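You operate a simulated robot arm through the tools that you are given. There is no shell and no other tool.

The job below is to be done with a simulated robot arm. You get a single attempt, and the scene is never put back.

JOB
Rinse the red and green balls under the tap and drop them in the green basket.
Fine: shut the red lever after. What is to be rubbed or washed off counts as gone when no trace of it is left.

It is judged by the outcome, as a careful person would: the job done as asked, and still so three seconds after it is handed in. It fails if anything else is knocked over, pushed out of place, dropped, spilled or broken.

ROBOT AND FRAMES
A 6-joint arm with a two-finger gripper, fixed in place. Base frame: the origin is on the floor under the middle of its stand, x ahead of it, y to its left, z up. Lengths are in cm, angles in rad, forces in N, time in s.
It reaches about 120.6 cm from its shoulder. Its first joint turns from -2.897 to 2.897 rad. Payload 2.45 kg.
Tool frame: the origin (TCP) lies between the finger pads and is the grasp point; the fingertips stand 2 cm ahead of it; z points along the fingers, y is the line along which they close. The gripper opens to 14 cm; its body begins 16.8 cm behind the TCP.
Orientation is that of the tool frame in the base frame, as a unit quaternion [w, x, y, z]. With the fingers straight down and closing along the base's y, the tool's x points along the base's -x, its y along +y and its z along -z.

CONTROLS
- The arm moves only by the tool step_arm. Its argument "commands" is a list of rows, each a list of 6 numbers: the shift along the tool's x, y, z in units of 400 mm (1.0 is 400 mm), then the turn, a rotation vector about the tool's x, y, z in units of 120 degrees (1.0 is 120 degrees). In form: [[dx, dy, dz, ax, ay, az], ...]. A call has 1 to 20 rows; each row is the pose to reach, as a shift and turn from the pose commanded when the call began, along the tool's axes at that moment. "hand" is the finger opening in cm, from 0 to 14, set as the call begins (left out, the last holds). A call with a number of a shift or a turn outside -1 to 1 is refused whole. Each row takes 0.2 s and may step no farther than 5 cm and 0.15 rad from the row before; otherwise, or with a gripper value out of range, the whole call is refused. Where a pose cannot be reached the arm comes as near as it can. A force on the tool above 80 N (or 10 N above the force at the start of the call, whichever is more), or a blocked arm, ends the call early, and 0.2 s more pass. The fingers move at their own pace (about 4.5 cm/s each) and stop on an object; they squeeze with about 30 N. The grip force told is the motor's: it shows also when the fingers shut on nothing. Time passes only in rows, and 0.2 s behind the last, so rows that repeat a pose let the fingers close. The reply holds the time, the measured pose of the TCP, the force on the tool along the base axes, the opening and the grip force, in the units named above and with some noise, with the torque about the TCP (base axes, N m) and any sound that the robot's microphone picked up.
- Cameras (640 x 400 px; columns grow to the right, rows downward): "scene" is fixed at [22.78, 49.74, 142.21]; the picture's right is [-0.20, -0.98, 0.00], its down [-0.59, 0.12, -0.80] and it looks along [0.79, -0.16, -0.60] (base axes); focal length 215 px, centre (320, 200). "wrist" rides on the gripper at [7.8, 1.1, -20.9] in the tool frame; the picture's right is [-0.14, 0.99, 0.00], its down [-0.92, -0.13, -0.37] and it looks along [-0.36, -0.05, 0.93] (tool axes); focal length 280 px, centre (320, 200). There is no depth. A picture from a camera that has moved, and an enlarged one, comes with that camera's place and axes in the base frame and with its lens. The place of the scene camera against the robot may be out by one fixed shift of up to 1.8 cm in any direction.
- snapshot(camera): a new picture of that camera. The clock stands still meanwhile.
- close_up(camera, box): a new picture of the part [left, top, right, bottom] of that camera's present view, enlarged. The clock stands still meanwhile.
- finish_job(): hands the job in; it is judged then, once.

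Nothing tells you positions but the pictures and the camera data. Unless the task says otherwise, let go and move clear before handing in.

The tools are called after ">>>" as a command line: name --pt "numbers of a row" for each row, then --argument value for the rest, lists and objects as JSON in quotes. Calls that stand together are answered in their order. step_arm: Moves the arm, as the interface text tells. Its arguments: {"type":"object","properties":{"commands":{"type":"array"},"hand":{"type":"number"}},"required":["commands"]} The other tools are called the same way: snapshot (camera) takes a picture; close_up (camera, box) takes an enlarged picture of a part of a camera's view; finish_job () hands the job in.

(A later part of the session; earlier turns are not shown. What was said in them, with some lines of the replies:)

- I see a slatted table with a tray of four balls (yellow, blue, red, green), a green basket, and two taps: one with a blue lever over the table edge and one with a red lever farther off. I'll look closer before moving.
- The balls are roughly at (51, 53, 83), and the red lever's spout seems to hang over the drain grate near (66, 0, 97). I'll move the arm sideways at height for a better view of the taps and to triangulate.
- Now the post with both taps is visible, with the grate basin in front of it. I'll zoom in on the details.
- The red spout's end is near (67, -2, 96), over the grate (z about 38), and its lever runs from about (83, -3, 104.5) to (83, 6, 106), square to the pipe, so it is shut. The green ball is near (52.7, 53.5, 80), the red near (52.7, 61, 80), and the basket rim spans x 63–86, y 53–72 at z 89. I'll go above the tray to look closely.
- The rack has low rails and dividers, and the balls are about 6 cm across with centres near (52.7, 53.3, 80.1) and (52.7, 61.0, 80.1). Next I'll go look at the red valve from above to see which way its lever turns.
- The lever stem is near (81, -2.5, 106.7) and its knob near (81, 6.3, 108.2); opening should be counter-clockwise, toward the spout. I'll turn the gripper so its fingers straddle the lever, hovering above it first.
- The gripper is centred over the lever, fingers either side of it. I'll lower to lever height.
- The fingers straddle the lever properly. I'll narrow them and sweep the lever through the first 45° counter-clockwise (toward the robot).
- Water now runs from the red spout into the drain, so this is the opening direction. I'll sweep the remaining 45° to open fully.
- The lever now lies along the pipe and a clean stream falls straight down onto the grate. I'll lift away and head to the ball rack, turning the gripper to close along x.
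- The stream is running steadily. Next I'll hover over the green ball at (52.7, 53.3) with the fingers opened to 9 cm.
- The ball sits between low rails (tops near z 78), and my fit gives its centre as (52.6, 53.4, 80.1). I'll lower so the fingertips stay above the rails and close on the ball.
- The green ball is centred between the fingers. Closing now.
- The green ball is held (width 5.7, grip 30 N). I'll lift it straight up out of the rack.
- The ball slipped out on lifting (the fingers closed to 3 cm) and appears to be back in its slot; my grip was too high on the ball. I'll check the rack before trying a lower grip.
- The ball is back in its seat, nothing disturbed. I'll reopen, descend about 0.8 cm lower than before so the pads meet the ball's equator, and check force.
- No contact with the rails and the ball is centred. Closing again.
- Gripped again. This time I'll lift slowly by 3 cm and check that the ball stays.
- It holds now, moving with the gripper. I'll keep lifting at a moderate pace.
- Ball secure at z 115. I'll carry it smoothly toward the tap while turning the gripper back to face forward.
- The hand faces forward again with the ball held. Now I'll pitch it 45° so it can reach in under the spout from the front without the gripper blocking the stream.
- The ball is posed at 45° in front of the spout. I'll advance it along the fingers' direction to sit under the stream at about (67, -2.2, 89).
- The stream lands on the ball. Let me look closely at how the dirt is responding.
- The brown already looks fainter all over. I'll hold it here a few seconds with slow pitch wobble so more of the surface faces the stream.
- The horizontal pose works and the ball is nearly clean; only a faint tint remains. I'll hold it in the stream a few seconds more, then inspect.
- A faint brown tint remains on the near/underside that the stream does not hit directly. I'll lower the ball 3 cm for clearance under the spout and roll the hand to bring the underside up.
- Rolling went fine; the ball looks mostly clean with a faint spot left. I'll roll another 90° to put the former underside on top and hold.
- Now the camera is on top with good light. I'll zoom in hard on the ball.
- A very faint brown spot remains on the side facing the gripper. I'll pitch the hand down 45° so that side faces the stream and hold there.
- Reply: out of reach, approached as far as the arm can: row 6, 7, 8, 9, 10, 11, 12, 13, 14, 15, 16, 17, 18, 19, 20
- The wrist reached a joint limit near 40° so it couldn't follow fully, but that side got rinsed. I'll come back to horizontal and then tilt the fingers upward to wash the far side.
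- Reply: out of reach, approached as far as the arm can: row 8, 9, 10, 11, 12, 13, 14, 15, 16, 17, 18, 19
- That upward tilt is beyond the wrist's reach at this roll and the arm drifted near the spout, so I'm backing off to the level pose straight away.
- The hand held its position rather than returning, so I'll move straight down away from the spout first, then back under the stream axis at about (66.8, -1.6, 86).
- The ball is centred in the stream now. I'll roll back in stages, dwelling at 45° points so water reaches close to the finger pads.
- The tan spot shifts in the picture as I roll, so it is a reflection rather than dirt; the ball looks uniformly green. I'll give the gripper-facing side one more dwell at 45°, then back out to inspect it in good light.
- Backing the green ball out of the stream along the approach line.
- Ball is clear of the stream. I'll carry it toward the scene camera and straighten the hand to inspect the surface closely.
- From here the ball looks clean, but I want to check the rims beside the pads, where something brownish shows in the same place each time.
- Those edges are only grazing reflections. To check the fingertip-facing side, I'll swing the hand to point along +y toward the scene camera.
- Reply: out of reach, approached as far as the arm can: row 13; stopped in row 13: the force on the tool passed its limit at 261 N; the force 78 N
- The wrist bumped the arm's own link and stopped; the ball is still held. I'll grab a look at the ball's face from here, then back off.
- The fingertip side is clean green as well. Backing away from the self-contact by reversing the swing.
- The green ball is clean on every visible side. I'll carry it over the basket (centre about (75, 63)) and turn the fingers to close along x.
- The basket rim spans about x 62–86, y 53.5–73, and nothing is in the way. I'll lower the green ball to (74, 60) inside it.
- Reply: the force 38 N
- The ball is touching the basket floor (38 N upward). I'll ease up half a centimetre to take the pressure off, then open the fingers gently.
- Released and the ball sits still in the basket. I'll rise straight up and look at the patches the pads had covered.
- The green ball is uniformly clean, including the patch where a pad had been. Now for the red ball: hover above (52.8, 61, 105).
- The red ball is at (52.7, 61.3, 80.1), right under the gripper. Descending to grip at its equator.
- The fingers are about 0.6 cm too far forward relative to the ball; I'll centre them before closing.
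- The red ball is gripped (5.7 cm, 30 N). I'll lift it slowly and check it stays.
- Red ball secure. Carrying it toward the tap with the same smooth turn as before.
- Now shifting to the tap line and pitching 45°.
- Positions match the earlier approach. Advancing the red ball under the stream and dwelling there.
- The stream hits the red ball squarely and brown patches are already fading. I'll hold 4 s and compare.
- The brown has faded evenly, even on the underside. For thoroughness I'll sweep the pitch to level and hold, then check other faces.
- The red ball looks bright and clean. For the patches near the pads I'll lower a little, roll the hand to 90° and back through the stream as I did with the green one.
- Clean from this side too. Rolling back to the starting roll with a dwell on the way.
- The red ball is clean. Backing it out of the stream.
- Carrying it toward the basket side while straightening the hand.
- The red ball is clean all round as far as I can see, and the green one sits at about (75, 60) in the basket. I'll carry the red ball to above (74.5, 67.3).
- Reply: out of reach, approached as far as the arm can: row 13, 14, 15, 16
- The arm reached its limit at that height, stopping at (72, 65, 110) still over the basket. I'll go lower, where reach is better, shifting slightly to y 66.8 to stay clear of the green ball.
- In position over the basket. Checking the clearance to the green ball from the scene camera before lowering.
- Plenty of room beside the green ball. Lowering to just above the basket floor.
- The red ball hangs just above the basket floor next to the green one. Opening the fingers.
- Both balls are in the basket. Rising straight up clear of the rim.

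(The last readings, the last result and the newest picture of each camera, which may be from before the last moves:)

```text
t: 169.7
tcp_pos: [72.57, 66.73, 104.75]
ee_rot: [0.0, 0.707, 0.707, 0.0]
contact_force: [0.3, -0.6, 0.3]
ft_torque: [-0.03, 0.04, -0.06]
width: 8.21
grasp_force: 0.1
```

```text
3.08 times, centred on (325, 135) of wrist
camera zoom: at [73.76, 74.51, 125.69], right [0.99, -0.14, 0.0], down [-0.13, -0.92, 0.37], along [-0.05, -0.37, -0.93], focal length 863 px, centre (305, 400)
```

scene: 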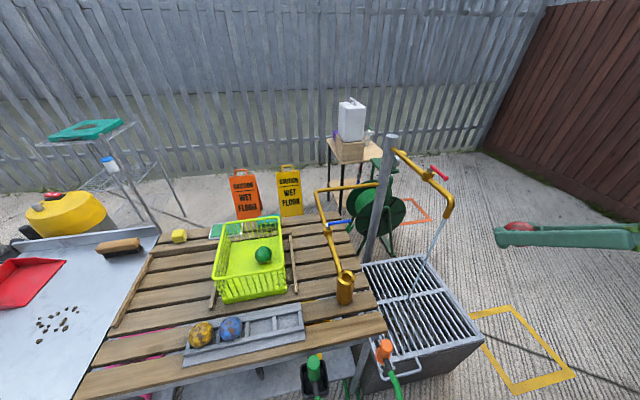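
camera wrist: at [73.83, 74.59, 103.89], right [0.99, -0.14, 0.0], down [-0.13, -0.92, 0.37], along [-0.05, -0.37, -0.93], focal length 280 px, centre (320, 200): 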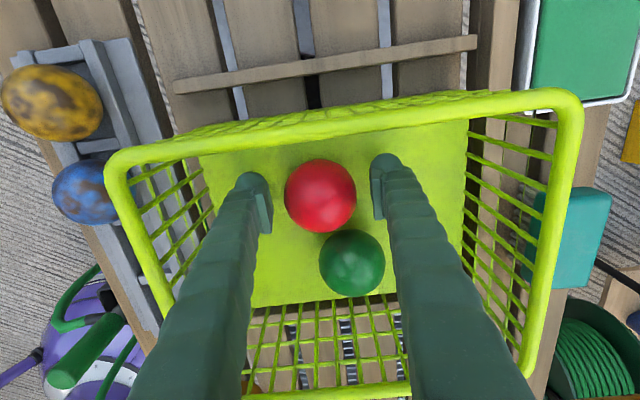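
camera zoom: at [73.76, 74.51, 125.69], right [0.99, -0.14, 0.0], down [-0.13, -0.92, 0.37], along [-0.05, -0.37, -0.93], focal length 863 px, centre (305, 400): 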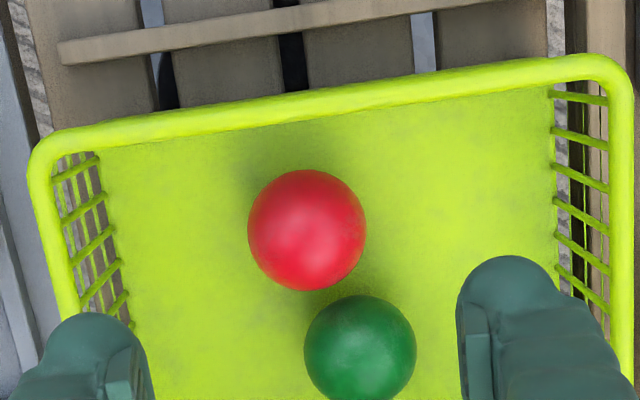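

Both balls are clean and resting in the basket. Now to shut the red lever: heading back up and over toward the tap with the fingers closing along y.

>>> step_arm --pt "-0.04 0.002 -0.01 0 0 -0.03" --pt "-0.11 0.005 -0.04 0 0 -0.085" --pt "-0.19 0.008 -0.08 0 0 -0.145" --pt "-0.27 0.011 -0.125 0 0 -0.205" --pt "-0.35 0.015 -0.17 0 0 -0.265" --pt "-0.43 0.018 -0.22 0 0 -0.325" --pt "-0.51 0.022 -0.27 0 0 -0.39" --pt "-0.59 0.025 -0.32 0 0 -0.455" --pt "-0.67 0.028 -0.37 0 0 -0.52" --pt "-0.75 0.032 -0.42 0 0 -0.585" --pt "-0.83 0.036 -0.47 0 0 -0.65" --pt "-0.9 0.039 -0.5 0 0 -0.71" --pt "-0.9175 0.04 -0.5 0 0 -0.75" --pt "-0.9175 0.04 -0.5 0 0 -0.75" --hand 6

>>> step_arm --pt "0 -0.06 0 0 0 0" --pt "0 -0.15 0 0 0 0" --pt "0 -0.25 0 0 0 0" --pt "0 -0.35 0 0 0 0" --pt "0 -0.45 0 0 0 0" --pt "0 -0.55 0 0 0 0" --pt "0 -0.65 0 0 0 0" --pt "0 -0.74 0 0 0 0" --pt "0 -0.805 0 0 0 0" --pt "0 -0.805 0 0 0 0"

>>> snapshot --camera "wrist"

>>> close_up --camera "wrist" --box '[240, 80, 400, 220]'

```text
t: 172.7
tcp_pos: [74.13, 30.03, 124.95]
ee_rot: [-0.001, -0.001, 1.0, 0.0]
contact_force: [0.6, 0.8, -0.2]
ft_torque: [0.01, -0.01, -0.01]
width: 5.98
grasp_force: 0.0
```

```text
t: 174.9
tcp_pos: [74.45, -2.49, 124.8]
ee_rot: [-0.001, 0.0, 1.0, 0.0]
contact_force: [0.9, 0.0, 0.6]
ft_torque: [0.0, 0.01, -0.01]
width: 6.02
grasp_force: 0.0
```

```text
taken
camera wrist: at [66.67, -1.52, 145.65], right [0.14, 0.99, 0.0], down [0.92, -0.13, 0.37], along [0.36, -0.05, -0.93], focal length 280 px, centre (320, 200)
```

wrist: 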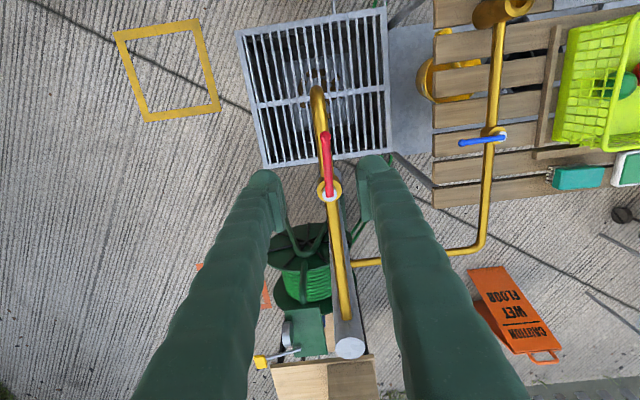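

```text
2.86 times, centred on (320, 150) of wrist
camera zoom: at [66.67, -1.52, 145.65], right [0.14, 0.99, 0.0], down [0.92, -0.13, 0.37], along [0.36, -0.05, -0.93], focal length 801 px, centre (320, 343)
```

zoom: 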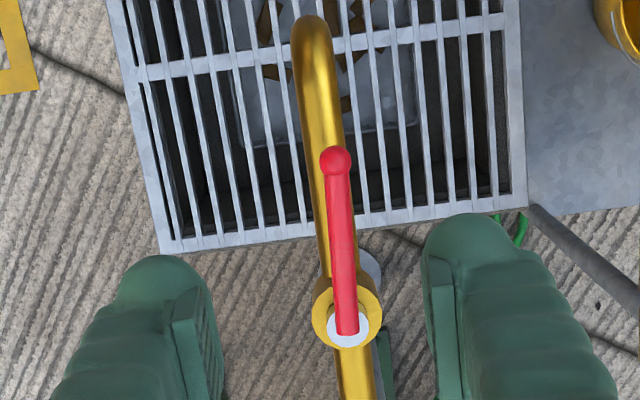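

The open lever lies along the pipe from (81.5, -2.2) to its knob at (72.5, -1.6). Lowering to straddle it near the knob.

>>> step_arm --pt "0 0.008 0.08 0 0 0" --pt "0 0.0125 0.17 0 0 0" --pt "0 0.0125 0.26 0 0 0" --pt "0 0.0125 0.34 0 0 0" --pt "0 0.0125 0.39 0 0 0" --pt "0 0.0125 0.4125 0 0 0" --pt "0 0.0125 0.4125 0 0 0"

>>> snapshot --camera "wrist"

>>> close_up --camera "scene" --box '[380, 110, 500, 230]'

```text
t: 176.5
tcp_pos: [74.06, -1.61, 108.52]
ee_rot: [-0.001, 0.0, 1.0, 0.001]
contact_force: [-0.6, 0.0, 0.0]
ft_torque: [-0.03, 0.04, 0.02]
width: 6.01
grasp_force: 0.0
```

```text
taken
camera wrist: at [66.35, -0.62, 129.42], right [0.14, 0.99, 0.0], down [0.92, -0.13, 0.37], along [0.36, -0.05, -0.93], focal length 280 px, centre (320, 200)
```

wrist: 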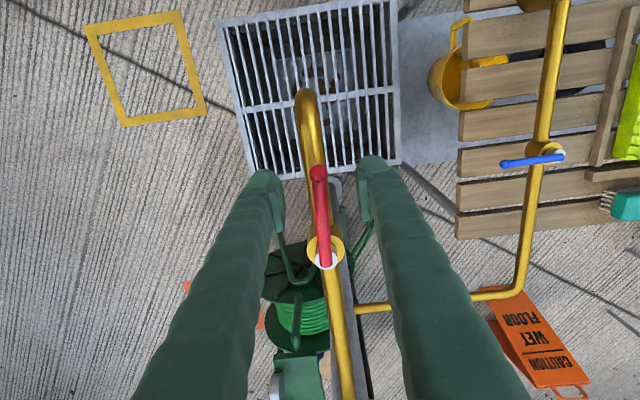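

```text
3.33 times, centred on (440, 170) of scene
camera zoom: at [22.78, 49.74, 142.21], right [-0.2, -0.98, 0.0], down [-0.59, 0.12, -0.8], along [0.79, -0.16, -0.6], focal length 716 px, centre (-80, 300)
```

zoom: 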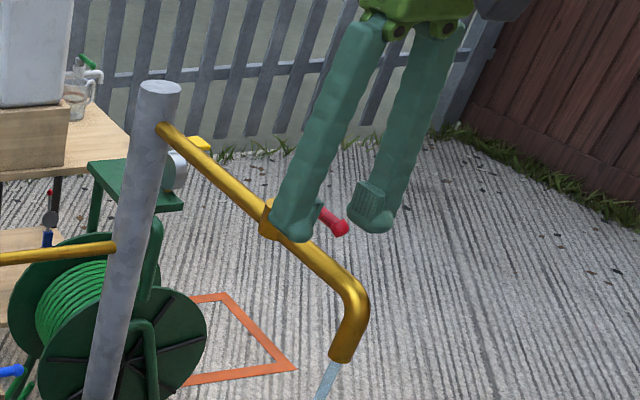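

The fingers straddle the lever above the pipe. Narrowing them and sweeping the first 45° back clockwise to shut.

>>> step_arm --pt "0 0 0 0 0 0" --pt "0 0 0 0 0 0" --pt "0 0 0 0 0 0" --pt "-0.0015 0.0228 0 0 0 0.0625" --pt "-0.006 0.0453 0 0 0 0.125" --pt "-0.0133 0.067 0 0 0 0.1875" --pt "-0.0234 0.0875 0 0 0 0.25" --pt "-0.0362 0.1065 0 0 0 0.3125" --pt "-0.0513 0.1237 0 0 0 0.375" --hand 2.6

>>> snapshot --camera "wrist"

```text
t: 178.5
tcp_pos: [76.28, 3.34, 108.34]
ee_rot: [-0.001, 0.383, 0.924, 0.0]
contact_force: [-0.8, -0.3, -1.0]
ft_torque: [0.0, -0.02, -0.01]
width: 2.6
grasp_force: 0.0
```

```text
taken
camera wrist: at [71.67, 9.54, 129.23], right [0.8, 0.6, 0.0], down [0.56, -0.74, 0.37], along [0.22, -0.29, -0.93], focal length 280 px, centre (320, 200)
```

wrist: 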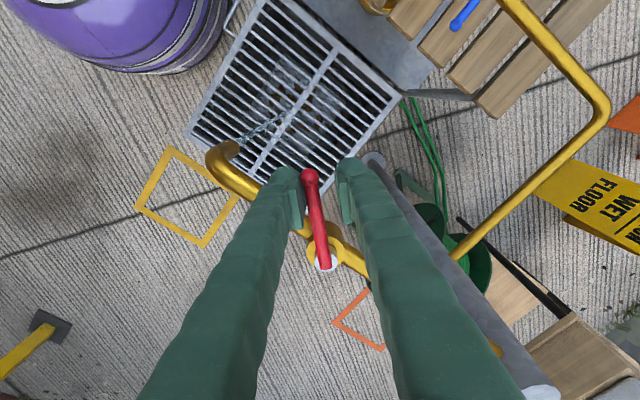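

The lever follows smoothly. Sweeping the rest of the way to shut.

>>> step_arm --pt "-0.0015 0.0228 0 0 0 0.0625" --pt "-0.006 0.0453 0 0 0 0.125" --pt "-0.0133 0.067 0 0 0 0.1875" --pt "-0.0234 0.0875 0 0 0 0.25" --pt "-0.0362 0.1065 0 0 0 0.3125" --pt "-0.0513 0.1237 0 0 0 0.375" --pt "-0.0513 0.1237 0 0 0 0.375"

>>> snapshot --camera "wrist"

>>> close_up --camera "scene" --box '[360, 110, 520, 350]'

```text
t: 180.1
tcp_pos: [81.24, 5.48, 108.42]
ee_rot: [0.0, 0.708, 0.707, -0.001]
contact_force: [-0.6, 0.8, 0.1]
ft_torque: [0.03, -0.02, 0.0]
width: 2.63
grasp_force: 0.0
```

```text
taken
camera wrist: at [82.49, 13.13, 129.28], right [0.99, -0.14, 0.0], down [-0.13, -0.92, 0.37], along [-0.05, -0.37, -0.93], focal length 280 px, centre (320, 200)
```

wrist: 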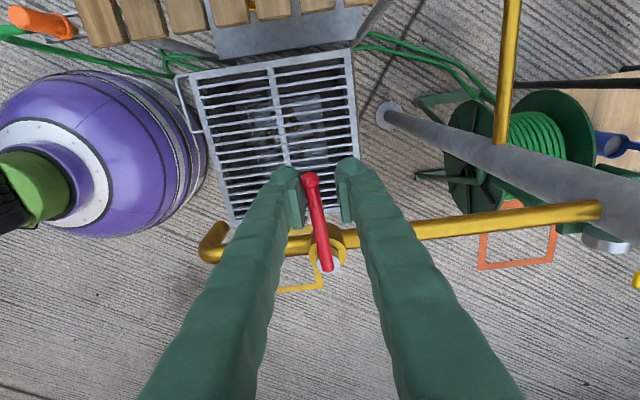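

```text
1.67 times, centred on (440, 230) of scene
camera zoom: at [22.78, 49.74, 142.21], right [-0.2, -0.98, 0.0], down [-0.59, 0.12, -0.8], along [0.79, -0.16, -0.6], focal length 358 px, centre (120, 150)
```

zoom: 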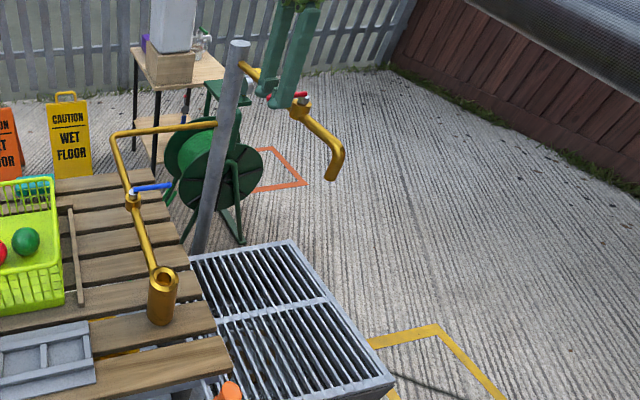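

The water has stopped. The lever looks a couple of degrees short of its original position, so I'll nudge it gently a bit further to seat it.

>>> step_arm --pt "0 0.005 0 0 0 0.0137" --pt "-0.0003 0.01 0 0 0 0.0275" --pt "-0.0006 0.0145 0 0 0 0.04" --pt "-0.0009 0.018 0 0 0 0.049" --pt "-0.0009 0.018 0 0 0 0.049"

>>> snapshot --camera "wrist"

```text
t: 181.3
tcp_pos: [81.89, 5.18, 108.48]
ee_rot: [0.001, 0.742, 0.67, 0.0]
contact_force: [-8.8, -1.3, 5.1]
ft_torque: [0.04, 0.11, 0.13]
width: 3.14
grasp_force: 4.2
```

```text
taken
camera wrist: at [83.88, 12.85, 129.3], right [0.97, -0.24, 0.0], down [-0.22, -0.9, 0.37], along [-0.09, -0.36, -0.93], focal length 280 px, centre (320, 200)
```

wrist: 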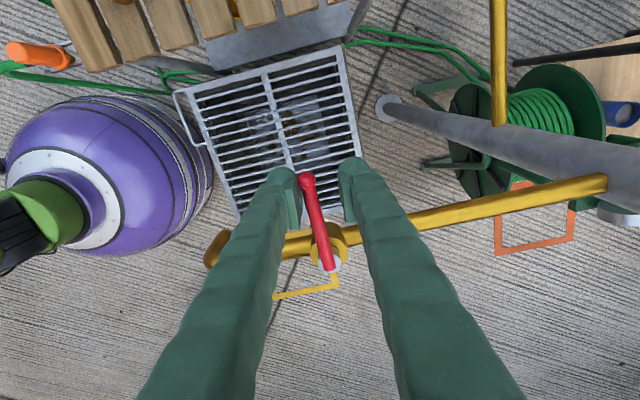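

The lever is firm against its shut stop. I'll ease off, open the fingers and lift clear.

>>> step_arm --pt "0 -0.006 0 0 0 0" --pt "0 -0.012 0 0 0 0" --pt "0 -0.012 0 0 0 0" --pt "0 -0.012 0 0 0 0" --hand 5.5

>>> step_arm --pt "0 0 -0.06 0 0 0" --pt "0 0 -0.15 0 0 0" --pt "0 0 -0.25 0 0 0" --pt "0 0 -0.35 0 0 0" --pt "0 0 -0.45 0 0 0" --pt "0 0 -0.45 0 0 0"

>>> snapshot --camera "wrist"

>>> snapshot --camera "scene"

>>> close_up --camera "scene" --box '[360, 110, 520, 270]'

```text
t: 182.3
tcp_pos: [81.41, 5.32, 108.41]
ee_rot: [-0.001, 0.742, 0.67, 0.0]
contact_force: [0.1, -0.8, -0.1]
ft_torque: [0.01, 0.0, 0.0]
width: 5.48
grasp_force: 0.0
```

```text
t: 183.7
tcp_pos: [81.69, 5.34, 126.55]
ee_rot: [0.0, 0.742, 0.67, -0.001]
contact_force: [0.3, -0.1, -0.3]
ft_torque: [-0.01, 0.0, -0.01]
width: 5.49
grasp_force: 0.1
```

```text
taken
camera wrist: at [83.61, 12.98, 147.37], right [0.97, -0.24, 0.0], down [-0.22, -0.9, 0.37], along [-0.09, -0.36, -0.93], focal length 280 px, centre (320, 200)
```

wrist: 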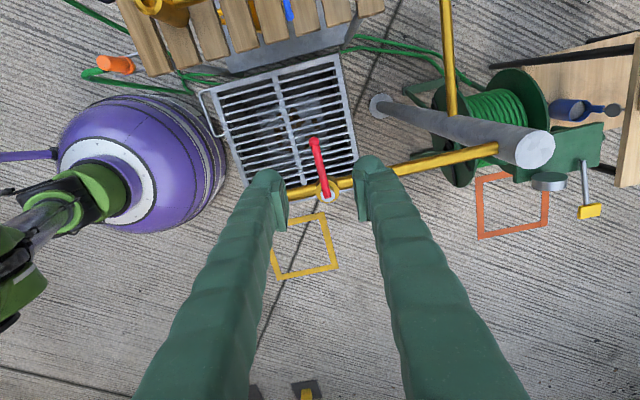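

```text
taken
```

scene: 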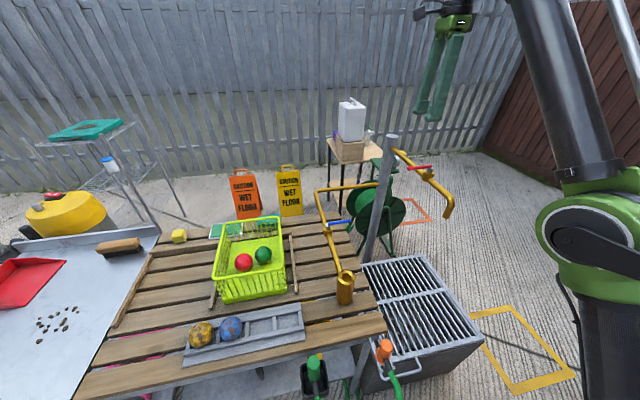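

```text
2.50 times, centred on (440, 190) of scene
camera zoom: at [22.78, 49.74, 142.21], right [-0.2, -0.98, 0.0], down [-0.59, 0.12, -0.8], along [0.79, -0.16, -0.6], focal length 537 px, centre (20, 225)
```

zoom: 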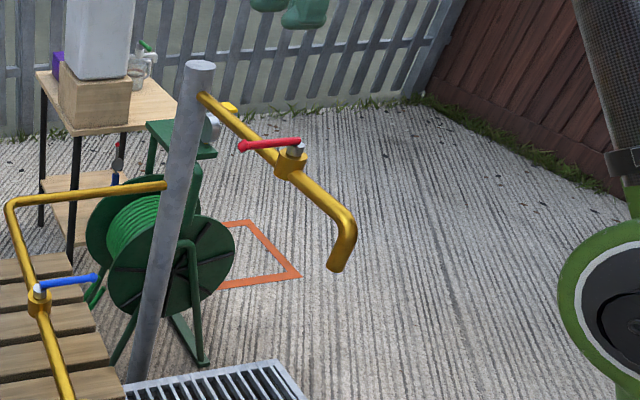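

The lever is back square to the pipe, and no water flows. A last close look at the basket and rack before handing in.

>>> close_up --camera "scene" --box '[228, 235, 288, 285]'

>>> close_up --camera "scene" --box '[160, 200, 360, 380]'

>>> close_up --camera "scene" --box '[430, 190, 470, 320]'

```text
8.00 times, centred on (258, 260) of scene
camera zoom: at [22.78, 49.74, 142.21], right [-0.2, -0.98, 0.0], down [-0.59, 0.12, -0.8], along [0.79, -0.16, -0.6], focal length 1718 px, centre (816, -280)
```

zoom: 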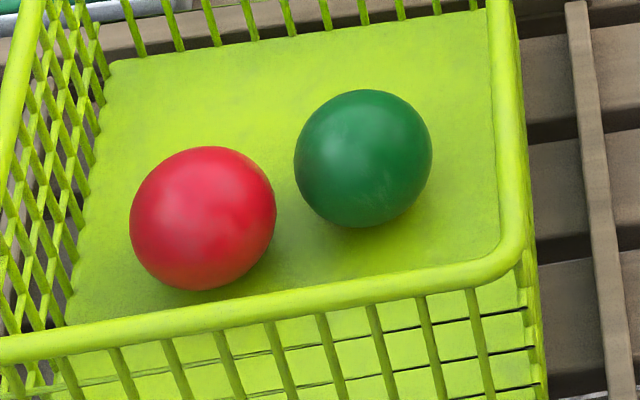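

```text
2.22 times, centred on (260, 290) of scene
camera zoom: at [22.78, 49.74, 142.21], right [-0.2, -0.98, 0.0], down [-0.59, 0.12, -0.8], along [0.79, -0.16, -0.6], focal length 477 px, centre (453, 0)
```

zoom: 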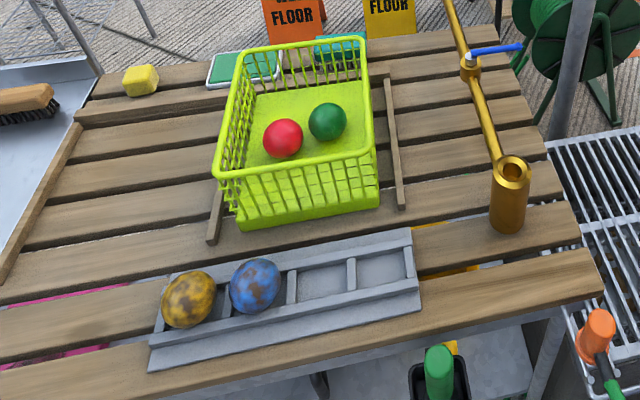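

```text
3.08 times, centred on (450, 255) of scene
camera zoom: at [22.78, 49.74, 142.21], right [-0.2, -0.98, 0.0], down [-0.59, 0.12, -0.8], along [0.79, -0.16, -0.6], focal length 661 px, centre (-80, 31)
```

zoom: 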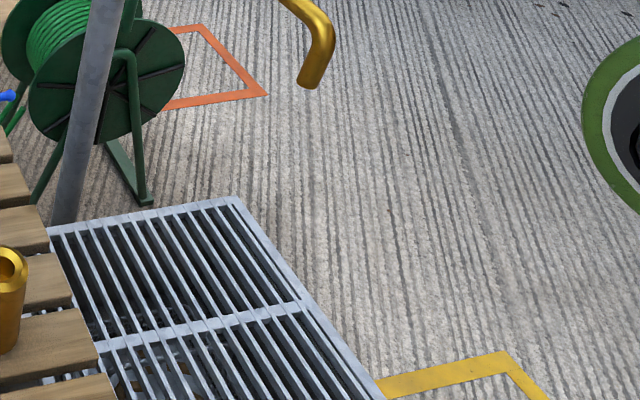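

Both balls look clean and are resting in the green basket. The red lever is shut with no water running, and the rack, basket, blue and yellow balls and everything else are where they were. The hand is empty and clear, so I'm handing in.

>>> finish_job

```text
The job is handed in.
```

The red and green balls are rinsed and sitting in the green basket. The red lever is shut and no water is running.

- **Cleanliness:** I saw no dirt left on either ball from any angle I could get. The far side of each ball in the basket was out of view at the end. The dirt had faded evenly during rinsing, and on each ball the side I could check that a finger pad had covered came out clean.
- **Green ball slip:** on my first try the green ball slipped out of the fingers and dropped back into its slot in the rack. Nothing else moved, and the second grip held.
- **Arm bump:** while I was turning the green ball to inspect it, the wrist camera bumped the arm's own link and the move stopped. The ball stayed in the grip and nothing in the scene was touched.

The rack, the basket and the blue and yellow balls look to be where they started. The gripper is empty and clear of everything.
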